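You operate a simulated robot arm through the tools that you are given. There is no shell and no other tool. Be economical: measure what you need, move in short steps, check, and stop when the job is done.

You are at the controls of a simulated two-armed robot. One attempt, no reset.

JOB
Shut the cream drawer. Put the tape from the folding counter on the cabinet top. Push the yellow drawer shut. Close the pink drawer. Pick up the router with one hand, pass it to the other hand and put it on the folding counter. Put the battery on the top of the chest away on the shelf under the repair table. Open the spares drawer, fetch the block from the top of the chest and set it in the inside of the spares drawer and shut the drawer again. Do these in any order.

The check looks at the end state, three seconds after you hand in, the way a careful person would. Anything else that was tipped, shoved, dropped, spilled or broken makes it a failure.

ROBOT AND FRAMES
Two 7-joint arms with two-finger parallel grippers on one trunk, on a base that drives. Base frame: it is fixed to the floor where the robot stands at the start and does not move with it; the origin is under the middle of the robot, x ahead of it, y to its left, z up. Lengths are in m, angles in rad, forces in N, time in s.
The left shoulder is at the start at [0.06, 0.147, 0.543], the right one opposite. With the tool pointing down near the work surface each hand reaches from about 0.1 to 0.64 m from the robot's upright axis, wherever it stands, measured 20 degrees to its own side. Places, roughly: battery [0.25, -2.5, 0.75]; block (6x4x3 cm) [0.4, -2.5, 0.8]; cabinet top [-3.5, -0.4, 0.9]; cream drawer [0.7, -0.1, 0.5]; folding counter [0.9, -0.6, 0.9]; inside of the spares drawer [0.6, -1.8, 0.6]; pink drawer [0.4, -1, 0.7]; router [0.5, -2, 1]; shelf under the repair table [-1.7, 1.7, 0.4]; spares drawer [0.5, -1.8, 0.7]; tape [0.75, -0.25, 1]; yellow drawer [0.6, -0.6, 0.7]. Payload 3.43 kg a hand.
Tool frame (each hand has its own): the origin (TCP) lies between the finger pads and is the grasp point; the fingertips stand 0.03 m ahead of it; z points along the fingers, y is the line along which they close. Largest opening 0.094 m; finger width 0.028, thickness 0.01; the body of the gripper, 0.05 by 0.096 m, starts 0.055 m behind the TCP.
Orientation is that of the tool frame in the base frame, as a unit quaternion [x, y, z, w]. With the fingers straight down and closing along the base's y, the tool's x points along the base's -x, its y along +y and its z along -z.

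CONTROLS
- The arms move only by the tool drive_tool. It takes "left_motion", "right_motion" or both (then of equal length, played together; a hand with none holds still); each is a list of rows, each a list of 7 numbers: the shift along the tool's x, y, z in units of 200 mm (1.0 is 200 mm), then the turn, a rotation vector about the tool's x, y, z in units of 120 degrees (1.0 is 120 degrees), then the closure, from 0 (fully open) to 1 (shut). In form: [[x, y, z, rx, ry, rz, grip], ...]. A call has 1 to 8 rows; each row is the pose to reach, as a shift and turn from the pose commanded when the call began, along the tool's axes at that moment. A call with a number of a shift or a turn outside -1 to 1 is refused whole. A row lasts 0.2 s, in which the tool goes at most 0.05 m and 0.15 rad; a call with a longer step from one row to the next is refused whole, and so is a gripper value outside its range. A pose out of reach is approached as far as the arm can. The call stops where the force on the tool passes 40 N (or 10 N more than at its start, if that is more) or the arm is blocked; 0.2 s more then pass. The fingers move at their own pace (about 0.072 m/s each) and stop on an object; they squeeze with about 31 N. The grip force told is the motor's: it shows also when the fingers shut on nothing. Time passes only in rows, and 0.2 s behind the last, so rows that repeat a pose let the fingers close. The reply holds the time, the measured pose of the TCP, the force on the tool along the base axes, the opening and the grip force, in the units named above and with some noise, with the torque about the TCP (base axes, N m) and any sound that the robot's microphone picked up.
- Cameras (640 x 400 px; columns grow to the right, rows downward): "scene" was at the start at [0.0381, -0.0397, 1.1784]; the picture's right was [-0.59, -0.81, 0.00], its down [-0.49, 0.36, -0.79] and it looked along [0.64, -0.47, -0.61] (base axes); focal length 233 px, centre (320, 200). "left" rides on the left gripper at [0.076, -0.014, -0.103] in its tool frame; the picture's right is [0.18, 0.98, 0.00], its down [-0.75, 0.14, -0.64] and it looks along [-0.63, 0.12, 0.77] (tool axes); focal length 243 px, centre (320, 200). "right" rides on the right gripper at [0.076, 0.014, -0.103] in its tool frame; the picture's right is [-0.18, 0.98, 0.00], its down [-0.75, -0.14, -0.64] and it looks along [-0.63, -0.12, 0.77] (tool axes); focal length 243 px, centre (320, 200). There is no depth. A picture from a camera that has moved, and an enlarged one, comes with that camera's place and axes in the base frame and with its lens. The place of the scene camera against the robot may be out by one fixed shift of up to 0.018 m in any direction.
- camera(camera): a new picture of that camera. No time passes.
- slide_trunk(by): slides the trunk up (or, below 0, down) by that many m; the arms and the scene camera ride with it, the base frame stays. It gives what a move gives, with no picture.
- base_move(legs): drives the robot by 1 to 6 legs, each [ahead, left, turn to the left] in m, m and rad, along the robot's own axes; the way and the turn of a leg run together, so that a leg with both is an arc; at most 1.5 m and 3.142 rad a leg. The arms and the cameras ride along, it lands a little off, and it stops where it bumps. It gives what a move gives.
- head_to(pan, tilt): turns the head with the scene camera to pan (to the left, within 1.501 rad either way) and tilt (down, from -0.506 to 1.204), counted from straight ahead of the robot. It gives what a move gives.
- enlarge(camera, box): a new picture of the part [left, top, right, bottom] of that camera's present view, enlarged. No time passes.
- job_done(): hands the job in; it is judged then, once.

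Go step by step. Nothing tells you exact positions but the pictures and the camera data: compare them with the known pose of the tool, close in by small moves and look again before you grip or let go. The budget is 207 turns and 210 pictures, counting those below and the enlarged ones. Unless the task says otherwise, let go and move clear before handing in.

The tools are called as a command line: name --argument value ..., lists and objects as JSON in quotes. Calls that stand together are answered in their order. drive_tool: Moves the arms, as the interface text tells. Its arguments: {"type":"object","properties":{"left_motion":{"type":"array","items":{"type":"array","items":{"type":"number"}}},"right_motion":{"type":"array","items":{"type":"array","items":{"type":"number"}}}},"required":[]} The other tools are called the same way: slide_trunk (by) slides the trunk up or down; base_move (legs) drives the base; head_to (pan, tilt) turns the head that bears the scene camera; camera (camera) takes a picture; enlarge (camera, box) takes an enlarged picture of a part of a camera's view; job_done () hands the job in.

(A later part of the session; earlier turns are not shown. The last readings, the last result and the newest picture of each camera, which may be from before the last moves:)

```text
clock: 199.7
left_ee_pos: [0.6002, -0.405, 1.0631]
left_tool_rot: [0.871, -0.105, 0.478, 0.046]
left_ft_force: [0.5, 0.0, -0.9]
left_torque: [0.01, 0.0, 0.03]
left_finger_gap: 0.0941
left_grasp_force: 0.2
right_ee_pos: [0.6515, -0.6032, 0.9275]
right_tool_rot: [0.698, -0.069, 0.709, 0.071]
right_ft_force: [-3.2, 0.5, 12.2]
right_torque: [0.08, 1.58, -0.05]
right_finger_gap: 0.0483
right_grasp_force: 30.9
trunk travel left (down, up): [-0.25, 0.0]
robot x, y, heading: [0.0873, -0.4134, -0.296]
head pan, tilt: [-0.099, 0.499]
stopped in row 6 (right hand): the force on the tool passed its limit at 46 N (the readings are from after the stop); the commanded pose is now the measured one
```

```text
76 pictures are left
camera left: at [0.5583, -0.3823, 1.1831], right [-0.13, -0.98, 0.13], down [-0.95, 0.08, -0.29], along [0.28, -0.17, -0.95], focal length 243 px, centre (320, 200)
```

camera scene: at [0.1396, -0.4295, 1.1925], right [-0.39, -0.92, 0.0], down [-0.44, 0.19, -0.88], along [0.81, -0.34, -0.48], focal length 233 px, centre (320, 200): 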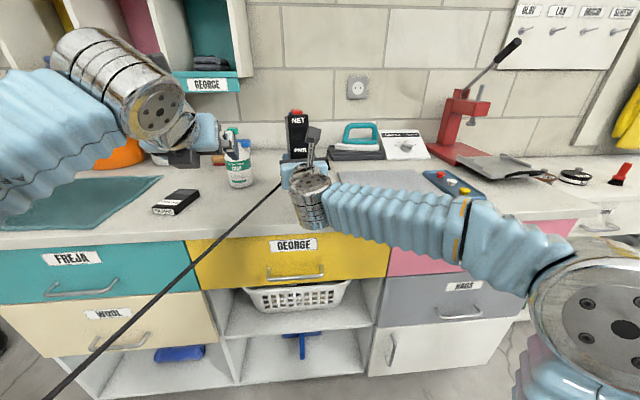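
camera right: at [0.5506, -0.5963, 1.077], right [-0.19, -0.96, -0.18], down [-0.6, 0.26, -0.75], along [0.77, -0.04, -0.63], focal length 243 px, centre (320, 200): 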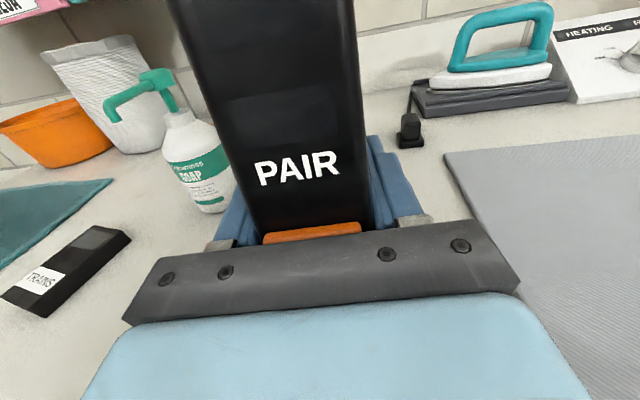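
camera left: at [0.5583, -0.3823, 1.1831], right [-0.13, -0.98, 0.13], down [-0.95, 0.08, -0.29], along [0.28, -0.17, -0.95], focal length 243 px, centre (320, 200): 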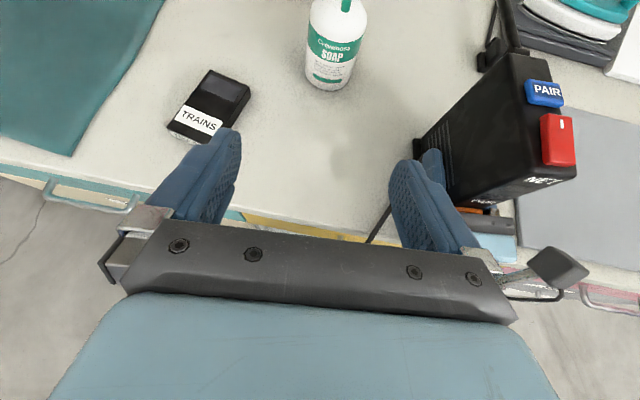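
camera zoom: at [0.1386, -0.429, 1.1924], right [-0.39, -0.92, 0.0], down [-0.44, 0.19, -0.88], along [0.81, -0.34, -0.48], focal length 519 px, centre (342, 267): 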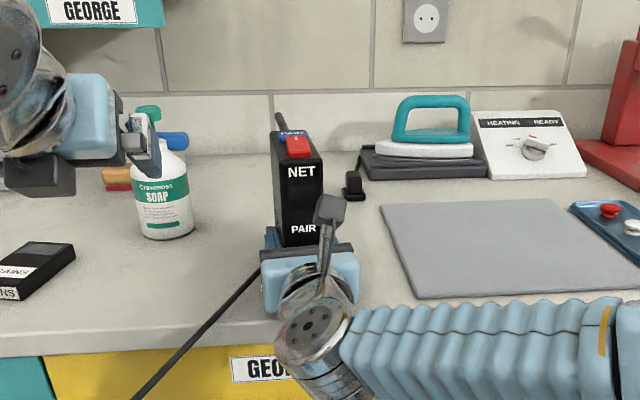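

enlarge --camera "left" --box '[380, 20, 600, 260]'

enlarge --camera "scene" --box '[270, 130, 350, 240]'

```text
1.67 times, centred on (490, 140) of left
camera zoom: at [0.5583, -0.3823, 1.1831], right [-0.13, -0.98, 0.13], down [-0.95, 0.08, -0.29], along [0.28, -0.17, -0.95], focal length 404 px, centre (37, 300)
```

zoom: 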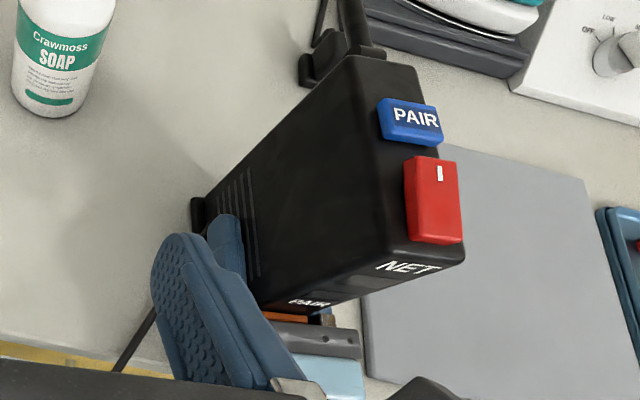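

```text
3.64 times, centred on (310, 185) of scene
camera zoom: at [0.1386, -0.429, 1.1924], right [-0.39, -0.92, 0.0], down [-0.44, 0.19, -0.88], along [0.81, -0.34, -0.48], focal length 849 px, centre (356, 254)
```

zoom: 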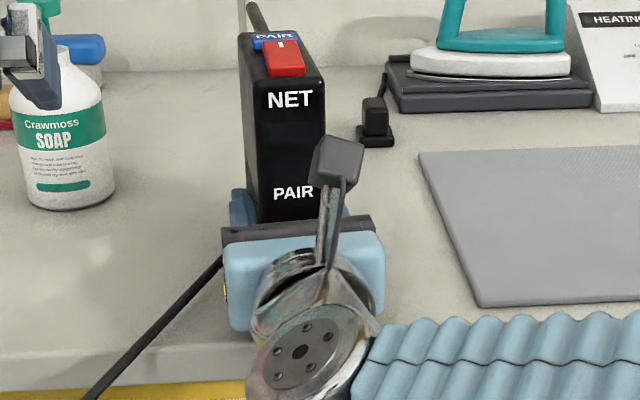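

The torque sign shows my wrist touched the counter edge, not the router. Lift 3 cm, back up 4 cm, and lower again.

drive_tool --right_motion '[[0.15, 0, 0, 0, 0, 0, 1], [0.15, 0, -0.1, 0, 0, 0, 1], [0.15, 0, -0.2, 0, 0, 0, 1], [0.05, 0, -0.2, 0, 0, 0, 1], [0, 0, -0.2, 0, 0, 0, 1], [-0.03, 0, -0.2, 0, 0, 0, 1], [-0.06, 0, -0.2, 0, 0, 0, 1], [-0.09, 0, -0.2, 0, 0, 0, 1]]'

enlarge --camera "left" --box '[380, 20, 600, 260]'

```text
clock: 201.5
left_ee_pos: [0.5994, -0.4046, 1.0646]
left_tool_rot: [0.87, -0.105, 0.479, 0.046]
left_ft_force: [0.3, -0.2, 0.1]
left_torque: [-0.02, -0.03, -0.02]
left_finger_gap: 0.0941
left_grasp_force: 0.1
right_ee_pos: [0.6114, -0.5944, 0.9085]
right_tool_rot: [0.699, -0.069, 0.708, 0.07]
right_ft_force: [0.6, 2.1, 28.4]
right_torque: [0.11, 0.53, -0.38]
right_finger_gap: 0.0485
right_grasp_force: 31.0
trunk travel left (down, up): [-0.25, 0.0]
robot x, y, heading: [0.0853, -0.4177, -0.297]
head pan, tilt: [-0.099, 0.499]
```

```text
1.67 times, centred on (490, 140) of left
camera zoom: at [0.5575, -0.3821, 1.1838], right [-0.13, -0.98, 0.14], down [-0.95, 0.08, -0.29], along [0.28, -0.17, -0.95], focal length 404 px, centre (37, 300)
```

zoom: 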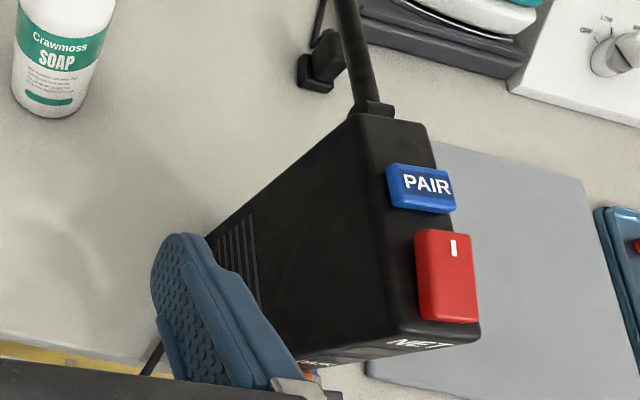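

Now the router base is pressed on the counter. Ease off a few mm, open, and withdraw straight back.

drive_tool --right_motion '[[0.02, 0, 0, 0, 0, 0, 1], [0.02, 0, 0, 0, 0, 0, 0.4], [0.02, 0, 0, 0, 0, 0, 0.1], [0.02, 0, 0, 0, 0, 0, 0], [0.02, 0, 0, 0, 0, 0, 0]]'

camera --camera "left"

camera --camera "right"

```text
clock: 202.7
left_ee_pos: [0.6009, -0.4067, 1.064]
left_tool_rot: [0.871, -0.105, 0.478, 0.046]
left_ft_force: [0.7, 0.4, 0.6]
left_torque: [-0.01, -0.02, -0.02]
left_finger_gap: 0.0941
left_grasp_force: 0.2
right_ee_pos: [0.6134, -0.5933, 0.9087]
right_tool_rot: [0.7, -0.069, 0.707, 0.07]
right_ft_force: [0.3, 0.6, 0.7]
right_torque: [0.03, -0.01, -0.04]
right_finger_gap: 0.0939
right_grasp_force: 0.1
trunk travel left (down, up): [-0.25, 0.0]
robot x, y, heading: [0.0849, -0.4148, -0.304]
head pan, tilt: [-0.099, 0.499]
```

```text
72 pictures are left
camera left: at [0.5591, -0.3828, 1.183], right [-0.13, -0.98, 0.13], down [-0.95, 0.08, -0.29], along [0.28, -0.17, -0.95], focal length 243 px, centre (320, 200)
```

left: 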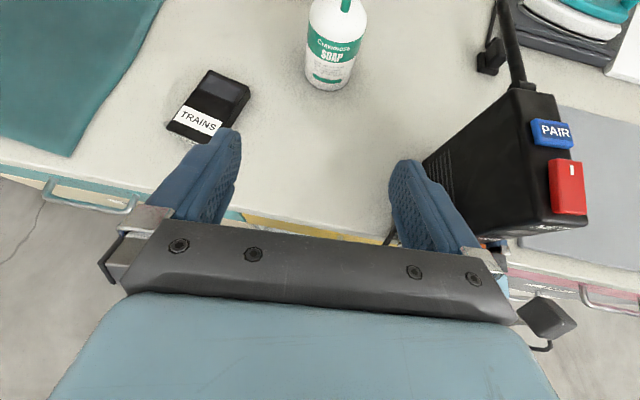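

```text
71 pictures are left
camera right: at [0.51, -0.5891, 0.9846], right [-0.19, -0.96, -0.18], down [-0.6, 0.26, -0.76], along [0.78, -0.04, -0.62], focal length 243 px, centre (320, 200)
```

right: 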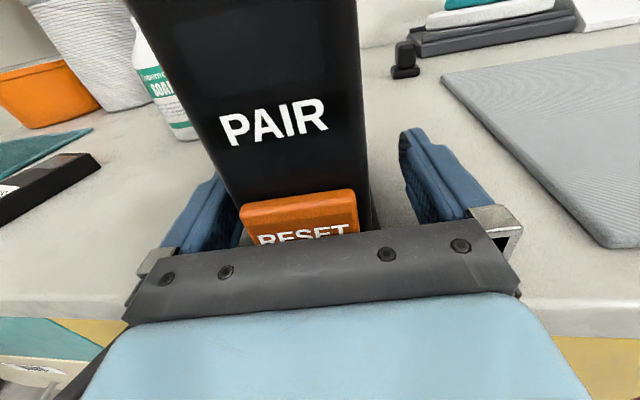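

Router stands upright. Withdraw right hand straight back.

drive_tool --right_motion '[[0, 0, -0.15, 0, 0, 0, 0], [0, 0, -0.35, 0, 0, 0, 0], [0, 0, -0.55, 0, 0, 0, 0], [0.1, 0.1, -0.6, 0, 0, 0, 0]]'

camera --camera "scene"

camera --camera "right"

```text
clock: 203.7
left_ee_pos: [0.6003, -0.4051, 1.063]
left_tool_rot: [0.871, -0.105, 0.478, 0.046]
left_ft_force: [0.5, 0.2, -1.7]
left_torque: [-0.01, -0.03, 0.0]
left_finger_gap: 0.0942
left_grasp_force: 0.0
right_ee_pos: [0.4915, -0.5921, 0.929]
right_tool_rot: [0.701, -0.069, 0.707, 0.07]
right_ft_force: [0.1, 0.1, -0.7]
right_torque: [-0.02, 0.02, 0.01]
right_finger_gap: 0.0942
right_grasp_force: 0.0
trunk travel left (down, up): [-0.25, 0.0]
robot x, y, heading: [0.0841, -0.417, -0.303]
head pan, tilt: [-0.099, 0.499]
```

```text
70 pictures are left
camera scene: at [0.1396, -0.4293, 1.1926], right [-0.39, -0.92, 0.0], down [-0.44, 0.19, -0.88], along [0.81, -0.34, -0.48], focal length 233 px, centre (320, 200)
```

scene: 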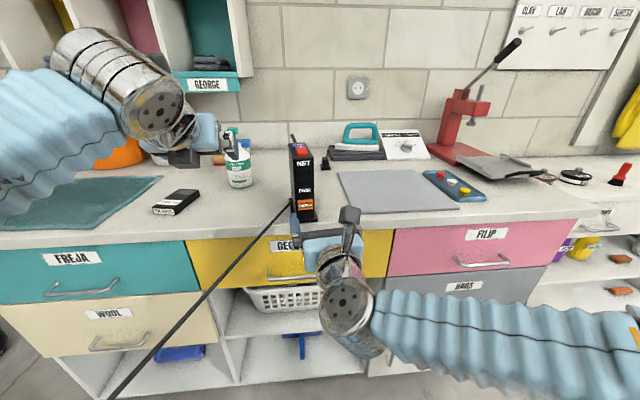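

```text
69 pictures are left
camera right: at [0.3873, -0.5857, 1.004], right [-0.19, -0.96, -0.18], down [-0.6, 0.26, -0.76], along [0.78, -0.04, -0.62], focal length 243 px, centre (320, 200)
```

right: 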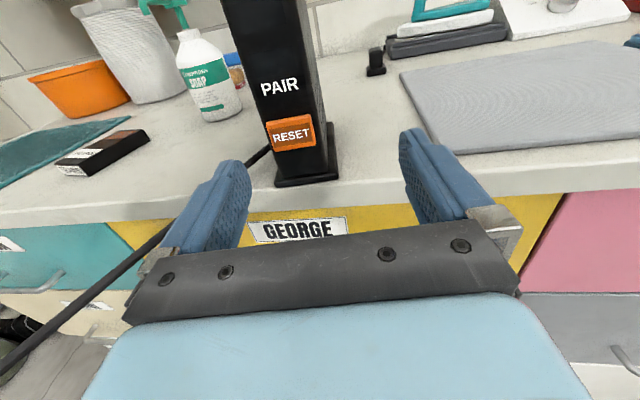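

Router is standing on the counter. Next the tape: long axis at about −38°, 10×6 cm, centre about (0.805, −0.295). I'll yaw and pitch the left hand to grip it across its short side from above.

drive_tool --left_motion '[[-0.045, 0, 0.03, -0.045, 0, 0.03, 0], [-0.045, 0, 0.03, -0.09, 0, 0.059, 0], [-0.045, 0, 0.03, -0.136, 0, 0.088, 0], [-0.045, 0, 0.03, -0.182, 0, 0.118, 0]]'

drive_tool --left_motion '[[0, 0, 0, 0, -0.06, 0, 0], [0, 0, 0, 0, -0.12, 0, 0], [0, 0, 0, 0, -0.18, 0, 0], [0, 0, 0, 0, -0.24, 0, 0], [0, 0, 0, 0, -0.3, 0, 0], [0, 0, 0, 0, -0.35, 0, 0]]'

camera --camera "left"

camera --camera "scene"

```text
clock: 204.7
left_ee_pos: [0.6009, -0.4059, 1.0535]
left_tool_rot: [0.827, -0.3, 0.452, 0.151]
left_ft_force: [0.5, -1.2, 0.8]
left_torque: [0.0, 0.01, 0.01]
left_finger_gap: 0.0939
left_grasp_force: 0.0
right_ee_pos: [0.4901, -0.5924, 0.9301]
right_tool_rot: [0.701, -0.069, 0.707, 0.07]
right_ft_force: [-0.3, 0.5, 0.2]
right_torque: [0.02, 0.01, 0.0]
right_finger_gap: 0.0943
right_grasp_force: 0.0
trunk travel left (down, up): [-0.25, 0.0]
robot x, y, heading: [0.0899, -0.4123, -0.298]
head pan, tilt: [-0.099, 0.499]
```

```text
clock: 206.1
left_ee_pos: [0.5938, -0.4029, 1.0364]
left_tool_rot: [0.933, -0.335, 0.125, 0.034]
left_ft_force: [-0.3, 0.7, 0.0]
left_torque: [-0.04, -0.02, 0.01]
left_finger_gap: 0.0938
left_grasp_force: 0.1
left hand out of reach, approached as far as the arm can: row 6
right_ee_pos: [0.4913, -0.5918, 0.9297]
right_tool_rot: [0.701, -0.07, 0.706, 0.071]
right_ft_force: [0.5, 0.5, 0.0]
right_torque: [0.02, 0.0, -0.02]
right_finger_gap: 0.094
right_grasp_force: 0.1
trunk travel left (down, up): [-0.25, 0.0]
robot x, y, heading: [0.0841, -0.4158, -0.299]
head pan, tilt: [-0.099, 0.499]
```

```text
68 pictures are left
camera left: at [0.6369, -0.4229, 1.155], right [-0.48, -0.87, 0.03], down [-0.79, 0.45, 0.42], along [-0.38, 0.18, -0.91], focal length 243 px, centre (320, 200)
```

left: 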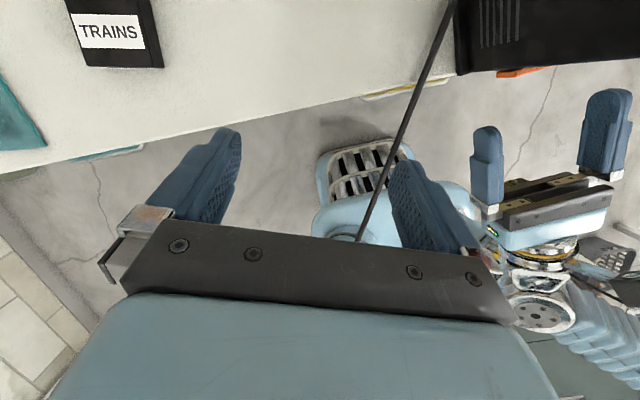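

```text
67 pictures are left
camera scene: at [0.1396, -0.4294, 1.1926], right [-0.39, -0.92, 0.0], down [-0.44, 0.19, -0.88], along [0.81, -0.34, -0.48], focal length 233 px, centre (320, 200)
```

scene: 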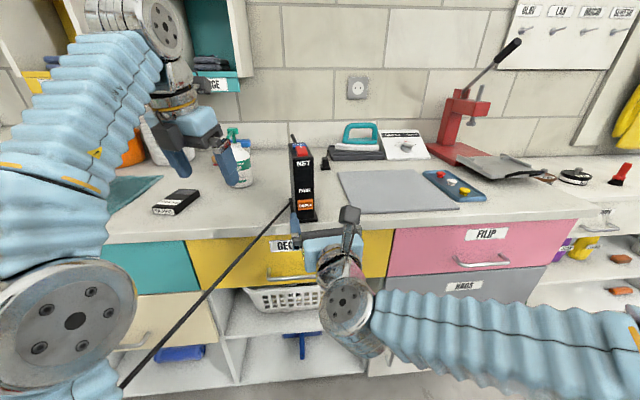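

Pitch is good. Shift the right arm to the right, clear of the router, then move the base a bit forward and left to reach the tape.

drive_tool --right_motion '[[0.1, 0.2, 0, 0, 0, 0, 0], [0.2, 0.45, 0, 0, 0, 0, 0], [0.2, 0.7, 0, 0, 0, 0, 0], [0.2, 0.95, 0, 0, 0, 0, 0]]'

base_move --legs '[[0.12, 0.06, 0]]'

drive_tool --left_motion '[[0.1, -0.2, 0, 0, 0, 0, 0], [0.2, -0.4, 0, 0, 0, 0, 0], [0.25, -0.6, 0, 0, 0, 0, 0]]'

camera --camera "left"

camera --camera "scene"

```text
refused: row 2 steps farther than a row can; nothing moved
```

```text
clock: 207.4
left_ee_pos: [0.7258, -0.3821, 1.0357]
left_tool_rot: [0.933, -0.335, 0.127, 0.033]
left_ft_force: [0.1, -1.1, 0.5]
left_torque: [-0.02, 0.02, -0.02]
left_finger_gap: 0.094
left_grasp_force: 0.1
right_ee_pos: [0.6232, -0.5703, 0.9305]
right_tool_rot: [0.7, -0.071, 0.707, 0.072]
right_ft_force: [-0.5, -0.2, 0.1]
right_torque: [-0.01, 0.0, 0.01]
right_finger_gap: 0.0938
right_grasp_force: 0.1
trunk travel left (down, up): [-0.25, 0.0]
robot x, y, heading: [0.2196, -0.3913, -0.3]
head pan, tilt: [-0.099, 0.499]
```

```text
clock: 208.2
left_ee_pos: [0.785, -0.3395, 1.0126]
left_tool_rot: [0.933, -0.334, 0.128, 0.034]
left_ft_force: [0.0, -0.1, -0.5]
left_torque: [0.03, -0.04, -0.01]
left_finger_gap: 0.0939
left_grasp_force: 0.2
left hand out of reach, approached as far as the arm can: row 1, 2, 3
right_ee_pos: [0.6234, -0.57, 0.9287]
right_tool_rot: [0.7, -0.071, 0.707, 0.072]
right_ft_force: [-0.7, -0.1, -0.1]
right_torque: [0.0, -0.02, 0.01]
right_finger_gap: 0.094
right_grasp_force: 0.0
trunk travel left (down, up): [-0.25, 0.0]
robot x, y, heading: [0.2192, -0.3925, -0.301]
head pan, tilt: [-0.099, 0.499]
```

```text
66 pictures are left
camera left: at [0.8277, -0.3592, 1.1308], right [-0.49, -0.87, 0.03], down [-0.79, 0.45, 0.42], along [-0.38, 0.18, -0.91], focal length 243 px, centre (320, 200)
```

left: 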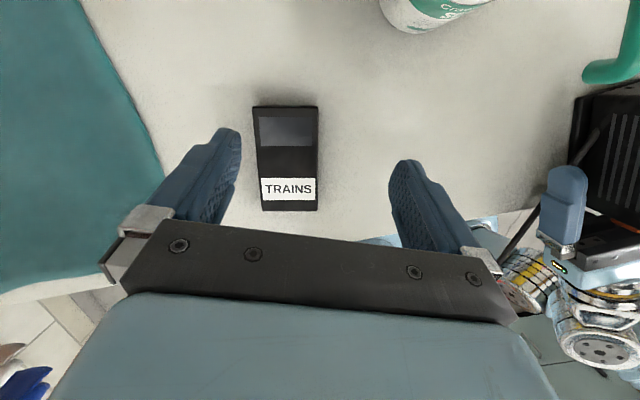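

```text
65 pictures are left
camera scene: at [0.2716, -0.4072, 1.1926], right [-0.39, -0.92, 0.0], down [-0.44, 0.19, -0.88], along [0.81, -0.34, -0.48], focal length 233 px, centre (320, 200)
```

scene: 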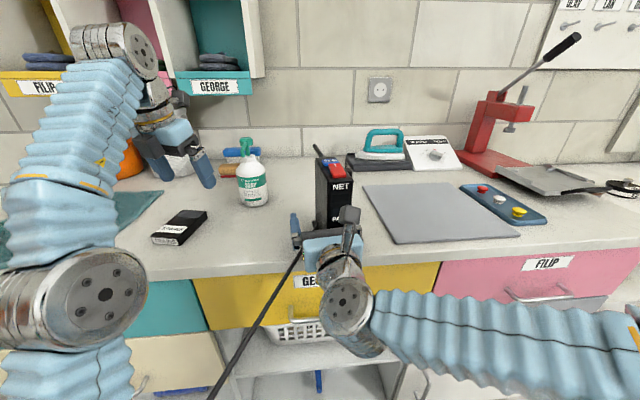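

The right hand ended up straddling the router without touching. Check its view before withdrawing.

camera --camera "right"

```text
64 pictures are left
camera right: at [0.5192, -0.5647, 1.0041], right [-0.2, -0.96, -0.18], down [-0.59, 0.27, -0.76], along [0.78, -0.04, -0.62], focal length 243 px, centre (320, 200)
```

right: 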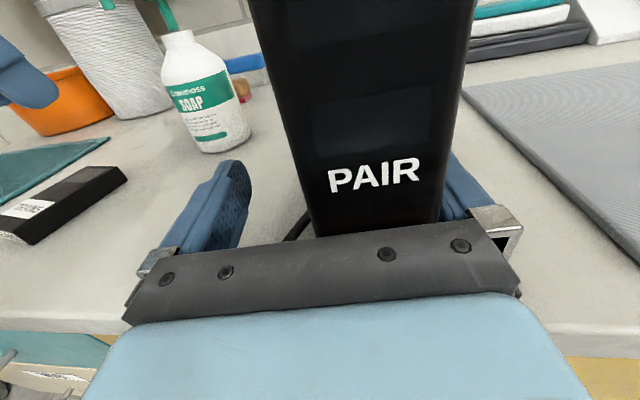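

Shift the right hand 1.5 cm right to center, then withdraw straight back and to the right.

drive_tool --right_motion '[[0, 0.08, 0, 0, 0, 0, 0], [0, 0.08, -0.15, 0, 0, 0, 0], [0, 0.08, -0.35, 0, 0, 0, 0], [0, 0.08, -0.55, 0, 0, 0, 0], [0, 0.08, -0.7, 0, 0, 0, 0], [0.05, 0.25, -0.75, 0, 0, 0, 0], [0.05, 0.45, -0.75, 0, 0, 0, 0], [0.05, 0.65, -0.75, 0, 0, 0, 0]]'

camera --camera "scene"

```text
clock: 210.0
left_ee_pos: [0.7847, -0.3387, 1.012]
left_tool_rot: [0.933, -0.336, 0.128, 0.034]
left_ft_force: [-0.2, 1.0, 0.3]
left_torque: [-0.05, 0.0, 0.04]
left_finger_gap: 0.0942
left_grasp_force: 0.1
right_ee_pos: [0.451, -0.6712, 0.9525]
right_tool_rot: [0.701, -0.07, 0.706, 0.072]
right_ft_force: [0.3, -0.2, 0.2]
right_torque: [-0.01, 0.02, -0.02]
right_finger_gap: 0.0938
right_grasp_force: 0.0
right hand out of reach, approached as far as the arm can: row 6, 7, 8
trunk travel left (down, up): [-0.25, 0.0]
robot x, y, heading: [0.2178, -0.3939, -0.3]
head pan, tilt: [-0.099, 0.499]
```

```text
63 pictures are left
camera scene: at [0.2719, -0.407, 1.1926], right [-0.39, -0.92, 0.0], down [-0.44, 0.19, -0.88], along [0.81, -0.34, -0.48], focal length 233 px, centre (320, 200)
```

scene: 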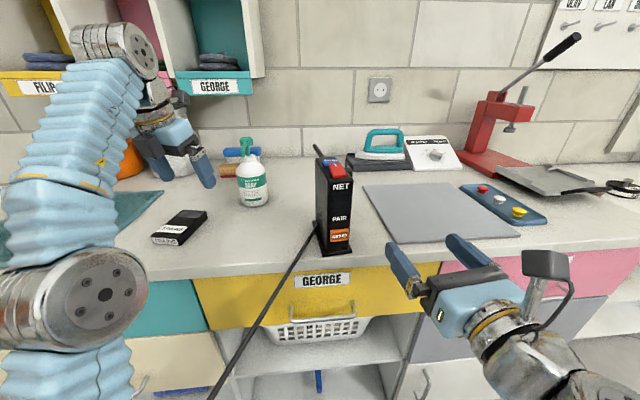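

Tape centre at (0.784, −0.305), aligned with my gripper. Move over it and lower to z≈0.95.

drive_tool --left_motion '[[-0.09, -0.13, 0.06, 0, 0, 0, 0], [-0.14, -0.13, 0.17, 0, 0, 0, 0], [-0.19, -0.13, 0.275, 0, 0, 0, 0]]'

camera --camera "left"

```text
clock: 210.8
left_ee_pos: [0.7829, -0.3021, 0.9469]
left_tool_rot: [0.933, -0.335, 0.127, 0.034]
left_ft_force: [0.6, -0.6, -0.8]
left_torque: [0.03, -0.03, -0.01]
left_finger_gap: 0.0939
left_grasp_force: 0.0
right_ee_pos: [0.4529, -0.6696, 0.9542]
right_tool_rot: [0.701, -0.071, 0.706, 0.072]
right_ft_force: [-0.1, -0.2, 0.5]
right_torque: [0.04, 0.01, 0.05]
right_finger_gap: 0.094
right_grasp_force: 0.0
trunk travel left (down, up): [-0.25, 0.0]
robot x, y, heading: [0.2181, -0.3886, -0.307]
head pan, tilt: [-0.099, 0.499]
```

```text
62 pictures are left
camera left: at [0.8268, -0.322, 1.0664], right [-0.49, -0.87, 0.03], down [-0.79, 0.45, 0.42], along [-0.38, 0.18, -0.91], focal length 243 px, centre (320, 200)
```

left: 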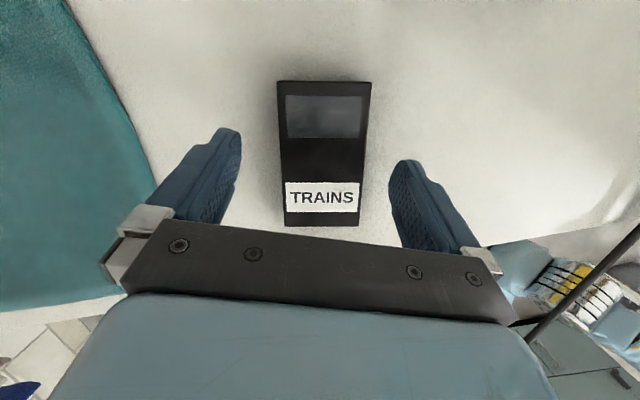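

drive_tool --left_motion '[[-0.01, 0.01, 0.09, 0, 0, 0, 0], [-0.02, 0.015, 0.18, 0, 0, 0, 0], [-0.03, 0.015, 0.22, 0, 0, 0, 0], [-0.03, 0.015, 0.25, 0, 0, 0, 0]]'

camera --camera "left"

```text
clock: 211.7
left_ee_pos: [0.7843, -0.3083, 0.9145]
left_tool_rot: [0.932, -0.334, 0.137, 0.036]
left_ft_force: [-4.0, 4.5, 16.1]
left_torque: [-0.37, 0.73, -0.33]
left_finger_gap: 0.0932
left_grasp_force: 0.0
right_ee_pos: [0.4509, -0.6701, 0.9533]
right_tool_rot: [0.701, -0.07, 0.706, 0.071]
right_ft_force: [0.1, -0.1, 0.1]
right_torque: [-0.03, 0.0, 0.02]
right_finger_gap: 0.094
right_grasp_force: 0.1
trunk travel left (down, up): [-0.25, 0.0]
robot x, y, heading: [0.2207, -0.3927, -0.3]
head pan, tilt: [-0.099, 0.499]
stopped in row 4 (left hand): the force on the tool passed its limit at 50 N (the readings are from after the stop); the commanded pose is now the measured one
```

```text
61 pictures are left
camera left: at [0.8254, -0.3269, 1.0338], right [-0.49, -0.87, 0.03], down [-0.79, 0.46, 0.4], along [-0.36, 0.17, -0.92], focal length 243 px, centre (320, 200)
```

left: 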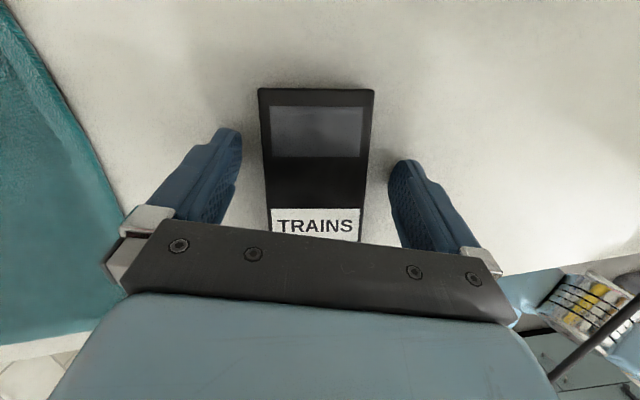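

Fingertips touch the counter on both sides of the tape. Lift 3 mm and close.

drive_tool --left_motion '[[0, 0, -0.02, 0, 0, 0, 0.2], [0, 0, -0.02, 0, 0, 0, 0.6], [0, 0, -0.02, 0, 0, 0, 1], [0, 0, -0.02, 0, 0, 0, 1]]'

drive_tool --left_motion '[[0.04, 0, -0.15, 0, 0, 0, 1], [0.08, 0, -0.3, 0, 0, 0, 1], [0.1, 0, -0.4, 0, 0, 0, 1]]'

camera --camera "left"

```text
clock: 212.7
left_ee_pos: [0.7848, -0.3087, 0.9141]
left_tool_rot: [0.932, -0.335, 0.136, 0.035]
left_ft_force: [0.0, 0.1, -0.8]
left_torque: [-0.01, 0.04, 0.0]
left_finger_gap: 0.0594
left_grasp_force: 30.8
right_ee_pos: [0.4521, -0.6688, 0.9522]
right_tool_rot: [0.701, -0.07, 0.706, 0.072]
right_ft_force: [-0.3, -0.2, 0.3]
right_torque: [0.0, 0.02, -0.01]
right_finger_gap: 0.0941
right_grasp_force: 0.1
trunk travel left (down, up): [-0.25, 0.0]
robot x, y, heading: [0.215, -0.3916, -0.299]
head pan, tilt: [-0.099, 0.499]
```

```text
clock: 213.4
left_ee_pos: [0.7821, -0.3078, 0.9973]
left_tool_rot: [0.932, -0.334, 0.135, 0.036]
left_ft_force: [0.0, -0.5, -0.4]
left_torque: [-0.02, 0.01, -0.01]
left_finger_gap: 0.059
left_grasp_force: 31.7
right_ee_pos: [0.4521, -0.6703, 0.951]
right_tool_rot: [0.701, -0.071, 0.706, 0.072]
right_ft_force: [-0.3, -0.1, -0.6]
right_torque: [-0.01, 0.01, 0.0]
right_finger_gap: 0.094
right_grasp_force: 0.1
trunk travel left (down, up): [-0.25, 0.0]
robot x, y, heading: [0.2183, -0.3916, -0.302]
head pan, tilt: [-0.099, 0.499]
```

```text
60 pictures are left
camera left: at [0.8238, -0.3274, 1.1166], right [-0.49, -0.87, 0.03], down [-0.79, 0.45, 0.41], along [-0.37, 0.17, -0.91], focal length 243 px, centre (320, 200)
```

left: 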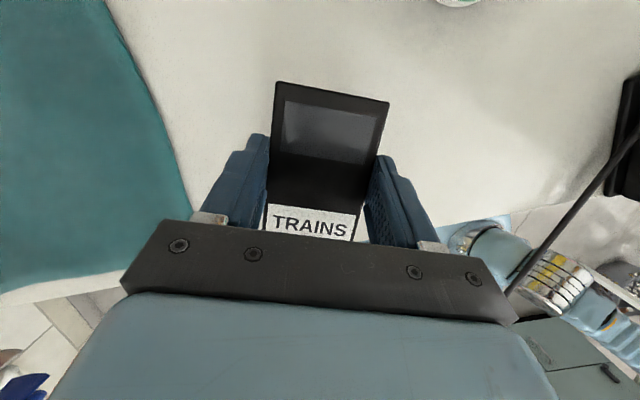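

Tape secured in the left hand. Now back away from the bench and drive right to the chest for the battery.

base_move --legs '[[-0.26, 0, 0], [0, -0.75, 0]]'

drive_tool --right_motion '[[0.1, 0.1, 0.1, 0, -0.07, 0, 0], [0.2, 0.2, 0.2, 0, -0.14, 0, 0], [0.2, 0.2, 0.3, 0, -0.21, 0, 0], [0.2, 0.2, 0.4, 0, -0.28, 0, 0], [0.2, 0.2, 0.4, 0, -0.35, 0, 0], [0.2, 0.2, 0.4, 0, -0.42, 0, 0], [0.2, 0.2, 0.4, 0, -0.48, 0, 0]]'

```text
clock: 219.1
left_ee_pos: [0.2998, -0.9585, 0.997]
left_tool_rot: [0.931, -0.336, 0.134, 0.036]
left_ft_force: [-0.2, 0.0, -0.8]
left_torque: [-0.01, -0.03, -0.04]
left_finger_gap: 0.0594
left_grasp_force: 31.5
right_ee_pos: [-0.0325, -1.3177, 0.954]
right_tool_rot: [0.701, -0.072, 0.705, 0.073]
right_ft_force: [0.4, -0.8, -0.9]
right_torque: [0.02, -0.03, 0.01]
right_finger_gap: 0.0936
right_grasp_force: 0.0
trunk travel left (down, up): [-0.25, 0.0]
robot x, y, heading: [-0.2662, -1.0359, -0.307]
head pan, tilt: [-0.099, 0.499]
```

```text
clock: 220.7
left_ee_pos: [0.2986, -0.9572, 0.9961]
left_tool_rot: [0.931, -0.336, 0.136, 0.037]
left_ft_force: [0.5, -0.4, -1.8]
left_torque: [-0.01, -0.02, 0.04]
left_finger_gap: 0.0592
left_grasp_force: 31.4
right_ee_pos: [0.0364, -1.3735, 0.9932]
right_tool_rot: [0.955, -0.098, 0.279, 0.029]
right_ft_force: [-0.8, 0.1, -0.7]
right_torque: [-0.03, -0.06, -0.01]
right_finger_gap: 0.0939
right_grasp_force: 0.2
trunk travel left (down, up): [-0.25, 0.0]
robot x, y, heading: [-0.2694, -1.0361, -0.307]
head pan, tilt: [-0.099, 0.499]
```

base_move --legs '[[0.05, -0.9, 0], [0.37, 0, 0]]'

head_to --pan -0.3 --tilt 0.6

camera --camera "right"

camera --camera "scene"

```text
clock: 227.4
left_ee_pos: [0.4288, -1.9286, 0.9957]
left_tool_rot: [0.936, -0.324, 0.136, 0.034]
left_ft_force: [0.2, 0.6, -0.8]
left_torque: [-0.02, -0.02, -0.01]
left_finger_gap: 0.0594
left_grasp_force: 30.9
right_ee_pos: [0.1787, -2.3519, 0.9952]
right_tool_rot: [0.955, -0.087, 0.281, 0.026]
right_ft_force: [0.1, -0.1, -0.8]
right_torque: [-0.01, 0.01, 0.01]
right_finger_gap: 0.0941
right_grasp_force: 0.1
trunk travel left (down, up): [-0.25, 0.0]
robot x, y, heading: [-0.133, -2.0218, -0.285]
head pan, tilt: [-0.099, 0.499]
```

```text
clock: 228.1
left_ee_pos: [0.43, -1.9285, 0.9966]
left_tool_rot: [0.936, -0.324, 0.135, 0.034]
left_ft_force: [-0.2, -0.7, -0.3]
left_torque: [-0.02, 0.01, 0.03]
left_finger_gap: 0.0592
left_grasp_force: 30.3
right_ee_pos: [0.1779, -2.3519, 0.9919]
right_tool_rot: [0.955, -0.087, 0.281, 0.026]
right_ft_force: [-0.5, 0.1, -0.3]
right_torque: [0.03, 0.03, 0.01]
right_finger_gap: 0.0939
right_grasp_force: 0.0
trunk travel left (down, up): [-0.25, 0.0]
robot x, y, heading: [-0.1331, -2.0233, -0.279]
head pan, tilt: [-0.3, 0.6]
```

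```text
59 pictures are left
camera right: at [0.1843, -2.3675, 1.1204], right [-0.33, -0.94, -0.1], down [-0.94, 0.31, 0.13], along [-0.09, 0.14, -0.99], focal length 243 px, centre (320, 200)
```

right: 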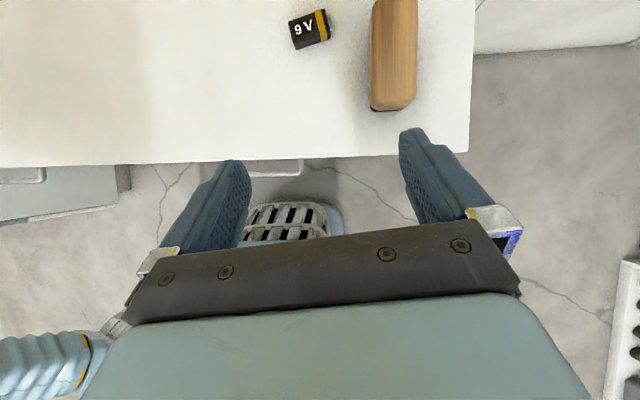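

```text
58 pictures are left
camera scene: at [-0.0887, -2.0533, 1.1835], right [-0.55, -0.84, 0.0], down [-0.47, 0.31, -0.83], along [0.69, -0.45, -0.56], focal length 233 px, centre (320, 200)
```

scene: 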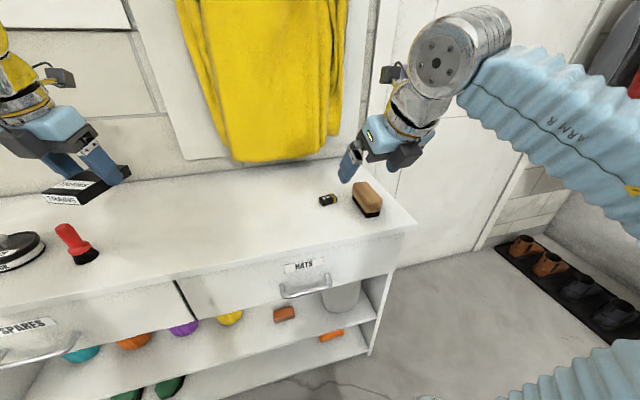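

Battery at (0.348, −2.38), long axis along base y; the brush is 2 cm clear of the right finger. Align the yaw and approach to just above it.

drive_tool --right_motion '[[0.07, 0, 0.18, 0.012, 0, -0.018, 0], [0.15, 0, 0.36, 0.024, 0, -0.037, 0], [0.22, -0.01, 0.54, 0.036, 0, -0.055, 0], [0.3, -0.02, 0.72, 0.047, 0, -0.073, 0], [0.37, -0.02, 0.9, 0.047, 0, -0.073, 0]]'

camera --camera "right"

```text
clock: 229.3
left_ee_pos: [0.4298, -1.9288, 0.9961]
left_tool_rot: [0.935, -0.324, 0.136, 0.035]
left_ft_force: [0.2, -0.2, -1.4]
left_torque: [0.01, -0.01, 0.02]
left_finger_gap: 0.0593
left_grasp_force: 31.0
right_ee_pos: [0.3376, -2.3777, 0.8813]
right_tool_rot: [0.959, 0.001, 0.283, 0.001]
right_ft_force: [0.2, 0.8, 0.3]
right_torque: [0.01, -0.02, -0.02]
right_finger_gap: 0.094
right_grasp_force: 0.0
trunk travel left (down, up): [-0.25, 0.0]
robot x, y, heading: [-0.1294, -2.0251, -0.277]
head pan, tilt: [-0.3, 0.6]
```

```text
57 pictures are left
camera right: at [0.3457, -2.3928, 1.008], right [-0.15, -0.98, -0.1], down [-0.98, 0.14, 0.13], along [-0.11, 0.12, -0.99], focal length 243 px, centre (320, 200)
```

right: 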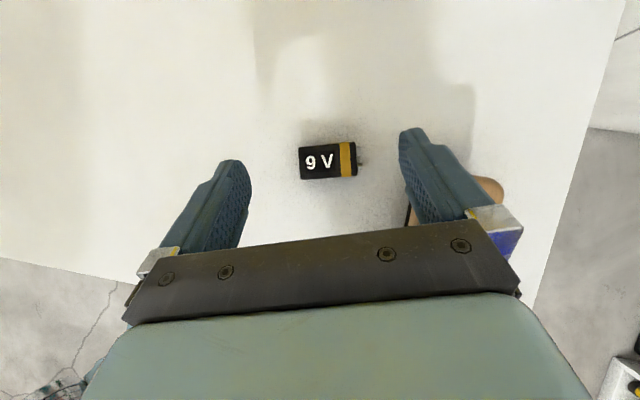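

Centered. Partly close for clearance and go down to the table.

drive_tool --right_motion '[[-0.03, 0.017, 0.06, 0, 0, 0, 0.25], [-0.06, 0.017, 0.12, 0, 0, 0, 0.25], [-0.09, 0.017, 0.17, 0, 0, 0, 0.25], [-0.1, 0.017, 0.19, 0, 0, 0, 0.25], [-0.115, 0.017, 0.215, 0, 0, 0, 0.25]]'

camera --camera "right"

```text
clock: 230.5
left_ee_pos: [0.4295, -1.9289, 0.9956]
left_tool_rot: [0.936, -0.324, 0.135, 0.034]
left_ft_force: [-0.1, -0.2, -1.1]
left_torque: [-0.02, -0.03, 0.0]
left_finger_gap: 0.0595
left_grasp_force: 30.7
right_ee_pos: [0.3401, -2.3794, 0.8334]
right_tool_rot: [0.959, 0.001, 0.282, 0.0]
right_ft_force: [0.5, 0.1, 0.2]
right_torque: [-0.04, 0.0, -0.01]
right_finger_gap: 0.0706
right_grasp_force: 0.0
trunk travel left (down, up): [-0.25, 0.0]
robot x, y, heading: [-0.1332, -2.0259, -0.282]
head pan, tilt: [-0.3, 0.6]
```

```text
56 pictures are left
camera right: at [0.3493, -2.3943, 0.9602], right [-0.15, -0.98, -0.1], down [-0.98, 0.14, 0.13], along [-0.12, 0.12, -0.99], focal length 243 px, centre (320, 200)
```

right: 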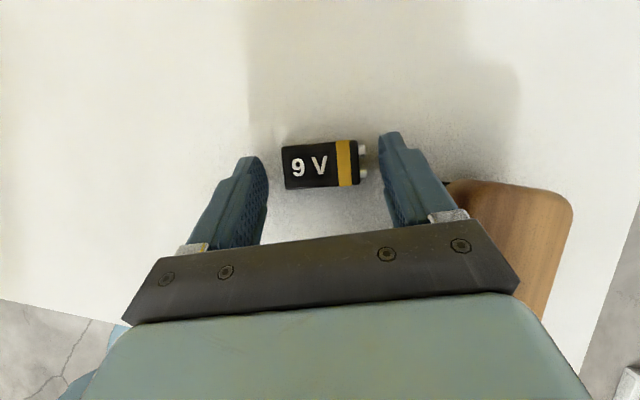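

drive_tool --right_motion '[[-0.014, 0, 0.021, 0, 0, 0, 0.25], [-0.014, 0, 0.021, 0, 0, 0, 0.5], [-0.014, 0, 0.021, 0, 0, 0, 1], [-0.014, 0, 0.021, 0, 0, 0, 1]]'

drive_tool --right_motion '[[0.08, 0, -0.13, 0, 0, 0, 1], [0.16, 0, -0.25, 0, 0, 0, 1], [0.27, 0, -0.42, 0, 0, 0, 1]]'

camera --camera "right"

```text
clock: 231.5
left_ee_pos: [0.4274, -1.9269, 0.9977]
left_tool_rot: [0.935, -0.324, 0.136, 0.035]
left_ft_force: [-0.4, 0.2, -1.0]
left_torque: [0.02, -0.01, -0.01]
left_finger_gap: 0.0595
left_grasp_force: 30.9
right_ee_pos: [0.3388, -2.3771, 0.8324]
right_tool_rot: [0.958, 0.001, 0.286, 0.001]
right_ft_force: [0.3, 14.7, 34.3]
right_torque: [1.39, -0.2, 0.12]
right_finger_gap: 0.0492
right_grasp_force: 30.9
trunk travel left (down, up): [-0.25, 0.0]
robot x, y, heading: [-0.1303, -2.0271, -0.277]
head pan, tilt: [-0.3, 0.6]
```

```text
clock: 232.3
left_ee_pos: [0.4293, -1.9297, 0.9952]
left_tool_rot: [0.935, -0.325, 0.135, 0.034]
left_ft_force: [0.5, -0.1, -1.5]
left_torque: [0.0, 0.01, 0.03]
left_finger_gap: 0.0593
left_grasp_force: 31.9
right_ee_pos: [0.339, -2.3803, 0.9283]
right_tool_rot: [0.96, 0.001, 0.281, 0.001]
right_ft_force: [0.1, 1.4, -0.8]
right_torque: [0.0, -0.03, 0.0]
right_finger_gap: 0.0488
right_grasp_force: 31.5
trunk travel left (down, up): [-0.25, 0.0]
robot x, y, heading: [-0.1341, -2.0273, -0.283]
head pan, tilt: [-0.3, 0.6]
```

```text
55 pictures are left
camera right: at [0.3483, -2.3951, 1.0541], right [-0.15, -0.98, -0.1], down [-0.98, 0.14, 0.13], along [-0.12, 0.12, -0.99], focal length 243 px, centre (320, 200)
```

right: 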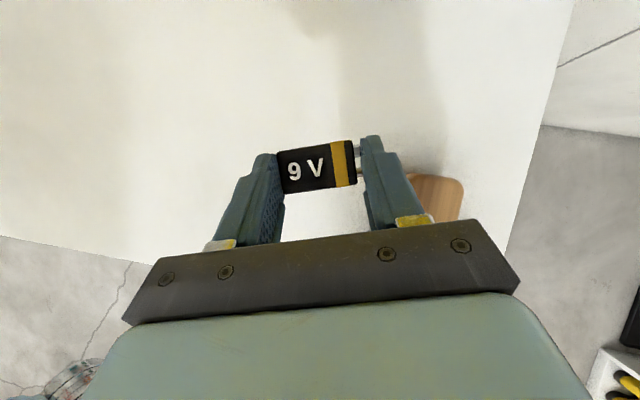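

Battery gripped. Next the shelf under the repair table at the far left. First leave the chest and drive back along the bench, keeping clear of the table behind and the router.

base_move --legs '[[-0.39, 0, 0], [0, 0.95, -0.02]]'

base_move --legs '[[-0.1, 0.6, 0], [0, 0.5, 0]]'

head_to --pan 1.5 --tilt 0.5

camera --camera "scene"

```text
clock: 239.4
left_ee_pos: [0.3301, -0.924, 0.9976]
left_tool_rot: [0.931, -0.338, 0.135, 0.036]
left_ft_force: [-0.1, -0.2, -1.7]
left_torque: [0.01, -0.01, 0.04]
left_finger_gap: 0.0592
left_grasp_force: 31.2
right_ee_pos: [0.2279, -1.3726, 0.9279]
right_tool_rot: [0.959, -0.012, 0.283, 0.004]
right_ft_force: [0.8, -0.4, -0.4]
right_torque: [0.0, 0.0, -0.02]
right_finger_gap: 0.0489
right_grasp_force: 31.3
trunk travel left (down, up): [-0.25, 0.0]
robot x, y, heading: [-0.2336, -1.0055, -0.312]
head pan, tilt: [-0.3, 0.6]
```

```text
clock: 245.2
left_ee_pos: [0.5666, 0.1341, 0.9958]
left_tool_rot: [0.93, -0.339, 0.135, 0.036]
left_ft_force: [-0.4, 0.0, -1.3]
left_torque: [-0.01, 0.0, 0.02]
left_finger_gap: 0.0593
left_grasp_force: 31.5
right_ee_pos: [0.463, -0.3129, 0.9288]
right_tool_rot: [0.959, -0.014, 0.283, 0.006]
right_ft_force: [0.3, 0.0, -1.1]
right_torque: [-0.01, 0.03, 0.01]
right_finger_gap: 0.049
right_grasp_force: 31.4
trunk travel left (down, up): [-0.25, 0.0]
robot x, y, heading: [0.0021, 0.0554, -0.31]
head pan, tilt: [-0.3, 0.6]
```

```text
clock: 247.1
left_ee_pos: [0.5676, 0.1345, 0.9964]
left_tool_rot: [0.931, -0.338, 0.135, 0.037]
left_ft_force: [-0.4, 0.0, -1.0]
left_torque: [0.03, 0.02, -0.03]
left_finger_gap: 0.0595
left_grasp_force: 31.5
right_ee_pos: [0.4628, -0.3135, 0.928]
right_tool_rot: [0.959, -0.014, 0.282, 0.005]
right_ft_force: [-1.1, 0.1, -0.8]
right_torque: [-0.02, -0.01, 0.02]
right_finger_gap: 0.0489
right_grasp_force: 31.5
trunk travel left (down, up): [-0.25, 0.0]
robot x, y, heading: [0.0053, 0.0555, -0.313]
head pan, tilt: [1.499, 0.499]
```

```text
54 pictures are left
camera scene: at [0.0068, 0.1611, 1.1926], right [0.93, -0.37, 0.0], down [-0.18, -0.44, -0.88], along [0.33, 0.81, -0.48], focal length 233 px, centre (320, 200)
```

scene: 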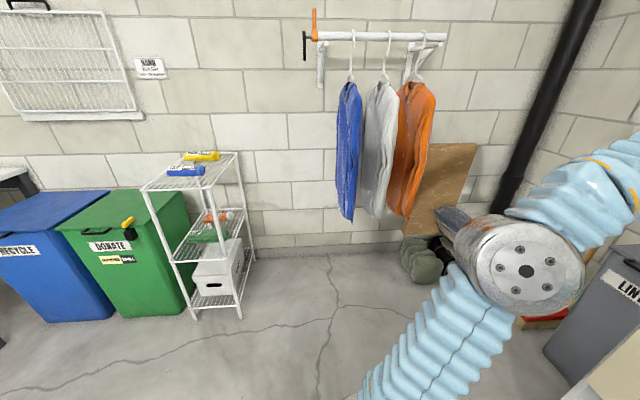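

Turn left to face the far wall, move ahead a little, then sidestep left past the bins and bucket, checking midway.

base_move --legs '[[0, 0, 1.575], [0.28, 0, 0], [0, 0.9, 0]]'

head_to --pan 0.7 --tilt 0.55

camera --camera "scene"

```text
clock: 257.3
left_ee_pos: [-0.8543, 1.1724, 0.9953]
left_tool_rot: [0.899, 0.415, 0.122, -0.069]
left_ft_force: [-0.5, 0.1, -1.2]
left_torque: [0.01, 0.0, 0.0]
left_finger_gap: 0.0594
left_grasp_force: 30.6
right_ee_pos: [-0.4079, 1.0655, 0.927]
right_tool_rot: [0.691, 0.666, 0.204, -0.195]
right_ft_force: [-0.4, 0.1, 0.3]
right_torque: [-0.01, 0.0, -0.02]
right_finger_gap: 0.0489
right_grasp_force: 31.6
trunk travel left (down, up): [-0.25, 0.0]
robot x, y, heading: [-0.7817, 0.6035, 1.253]
head pan, tilt: [1.499, 0.499]
```

```text
clock: 258.4
left_ee_pos: [-0.8546, 1.1709, 0.997]
left_tool_rot: [0.899, 0.415, 0.121, -0.069]
left_ft_force: [0.4, -0.1, -0.8]
left_torque: [-0.02, 0.02, 0.03]
left_finger_gap: 0.0593
left_grasp_force: 31.4
right_ee_pos: [-0.407, 1.0641, 0.9272]
right_tool_rot: [0.69, 0.667, 0.204, -0.195]
right_ft_force: [0.2, 0.2, 0.4]
right_torque: [-0.02, -0.02, 0.02]
right_finger_gap: 0.0488
right_grasp_force: 31.1
trunk travel left (down, up): [-0.25, 0.0]
robot x, y, heading: [-0.7809, 0.604, 1.249]
head pan, tilt: [0.7, 0.55]
```

```text
53 pictures are left
camera scene: at [-0.8245, 0.6736, 1.188], right [0.93, 0.37, 0.0], down [0.19, -0.48, -0.85], along [-0.32, 0.79, -0.52], focal length 233 px, centre (320, 200)
```

scene: 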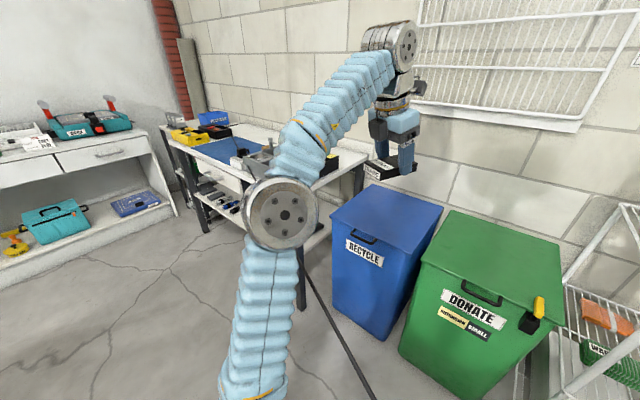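

The repair table front runs from about (−1.21, 1.38) to (−2.23, 1.68). Sidestep left along it.

base_move --legs '[[-0.1, 0.55, 0.015], [0, 0.6, 0]]'

head_to --pan -0.1 --tilt 0.7

slide_trunk --by -0.25

camera --camera "scene"

```text
clock: 264.6
left_ee_pos: [-2.001, 1.4214, 0.996]
left_tool_rot: [0.893, 0.428, 0.12, -0.07]
left_ft_force: [-0.8, 0.3, -0.7]
left_torque: [-0.01, 0.0, 0.0]
left_finger_gap: 0.0594
left_grasp_force: 30.9
right_ee_pos: [-1.5508, 1.3252, 0.9271]
right_tool_rot: [0.682, 0.675, 0.201, -0.198]
right_ft_force: [0.4, -0.9, -0.9]
right_torque: [0.01, 0.02, 0.0]
right_finger_gap: 0.0486
right_grasp_force: 30.7
trunk travel left (down, up): [-0.25, 0.0]
robot x, y, heading: [-1.911, 0.855, 1.28]
head pan, tilt: [0.7, 0.55]
```

```text
clock: 265.7
left_ee_pos: [-1.9995, 1.4212, 0.9968]
left_tool_rot: [0.893, 0.428, 0.121, -0.071]
left_ft_force: [0.0, 0.2, -1.5]
left_torque: [0.0, -0.04, 0.0]
left_finger_gap: 0.0594
left_grasp_force: 31.1
right_ee_pos: [-1.5507, 1.325, 0.9291]
right_tool_rot: [0.681, 0.675, 0.201, -0.198]
right_ft_force: [-0.3, -0.1, -0.6]
right_torque: [-0.03, 0.0, 0.01]
right_finger_gap: 0.0489
right_grasp_force: 31.0
trunk travel left (down, up): [-0.25, 0.0]
robot x, y, heading: [-1.9074, 0.8573, 1.278]
head pan, tilt: [-0.099, 0.7]
```

```text
clock: 268.3
left_ee_pos: [-1.9996, 1.421, 0.7468]
left_tool_rot: [0.893, 0.428, 0.121, -0.071]
left_ft_force: [0.9, -0.3, -1.2]
left_torque: [0.02, -0.03, 0.06]
left_finger_gap: 0.0595
left_grasp_force: 31.7
right_ee_pos: [-1.5498, 1.3254, 0.678]
right_tool_rot: [0.68, 0.676, 0.2, -0.199]
right_ft_force: [0.8, -0.2, 0.0]
right_torque: [0.01, 0.03, 0.01]
right_finger_gap: 0.049
right_grasp_force: 30.3
trunk travel left (down, up): [0.0, 0.25]
robot x, y, heading: [-1.9116, 0.859, 1.278]
head pan, tilt: [-0.099, 0.7]
```

```text
52 pictures are left
camera scene: at [-1.8879, 0.9192, 0.9249], right [0.92, -0.38, 0.0], down [-0.25, -0.6, -0.76], along [0.29, 0.71, -0.64], focal length 233 px, centre (320, 200)
```

scene: 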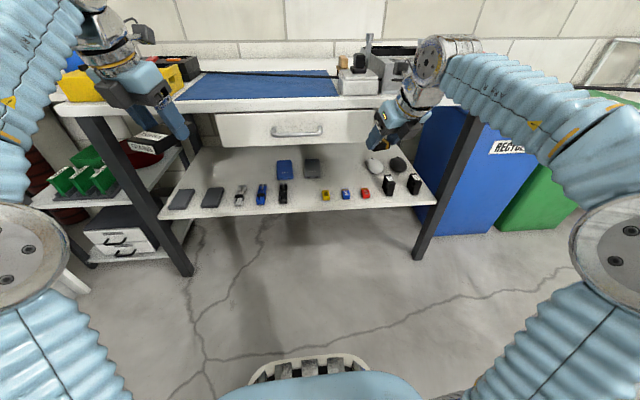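

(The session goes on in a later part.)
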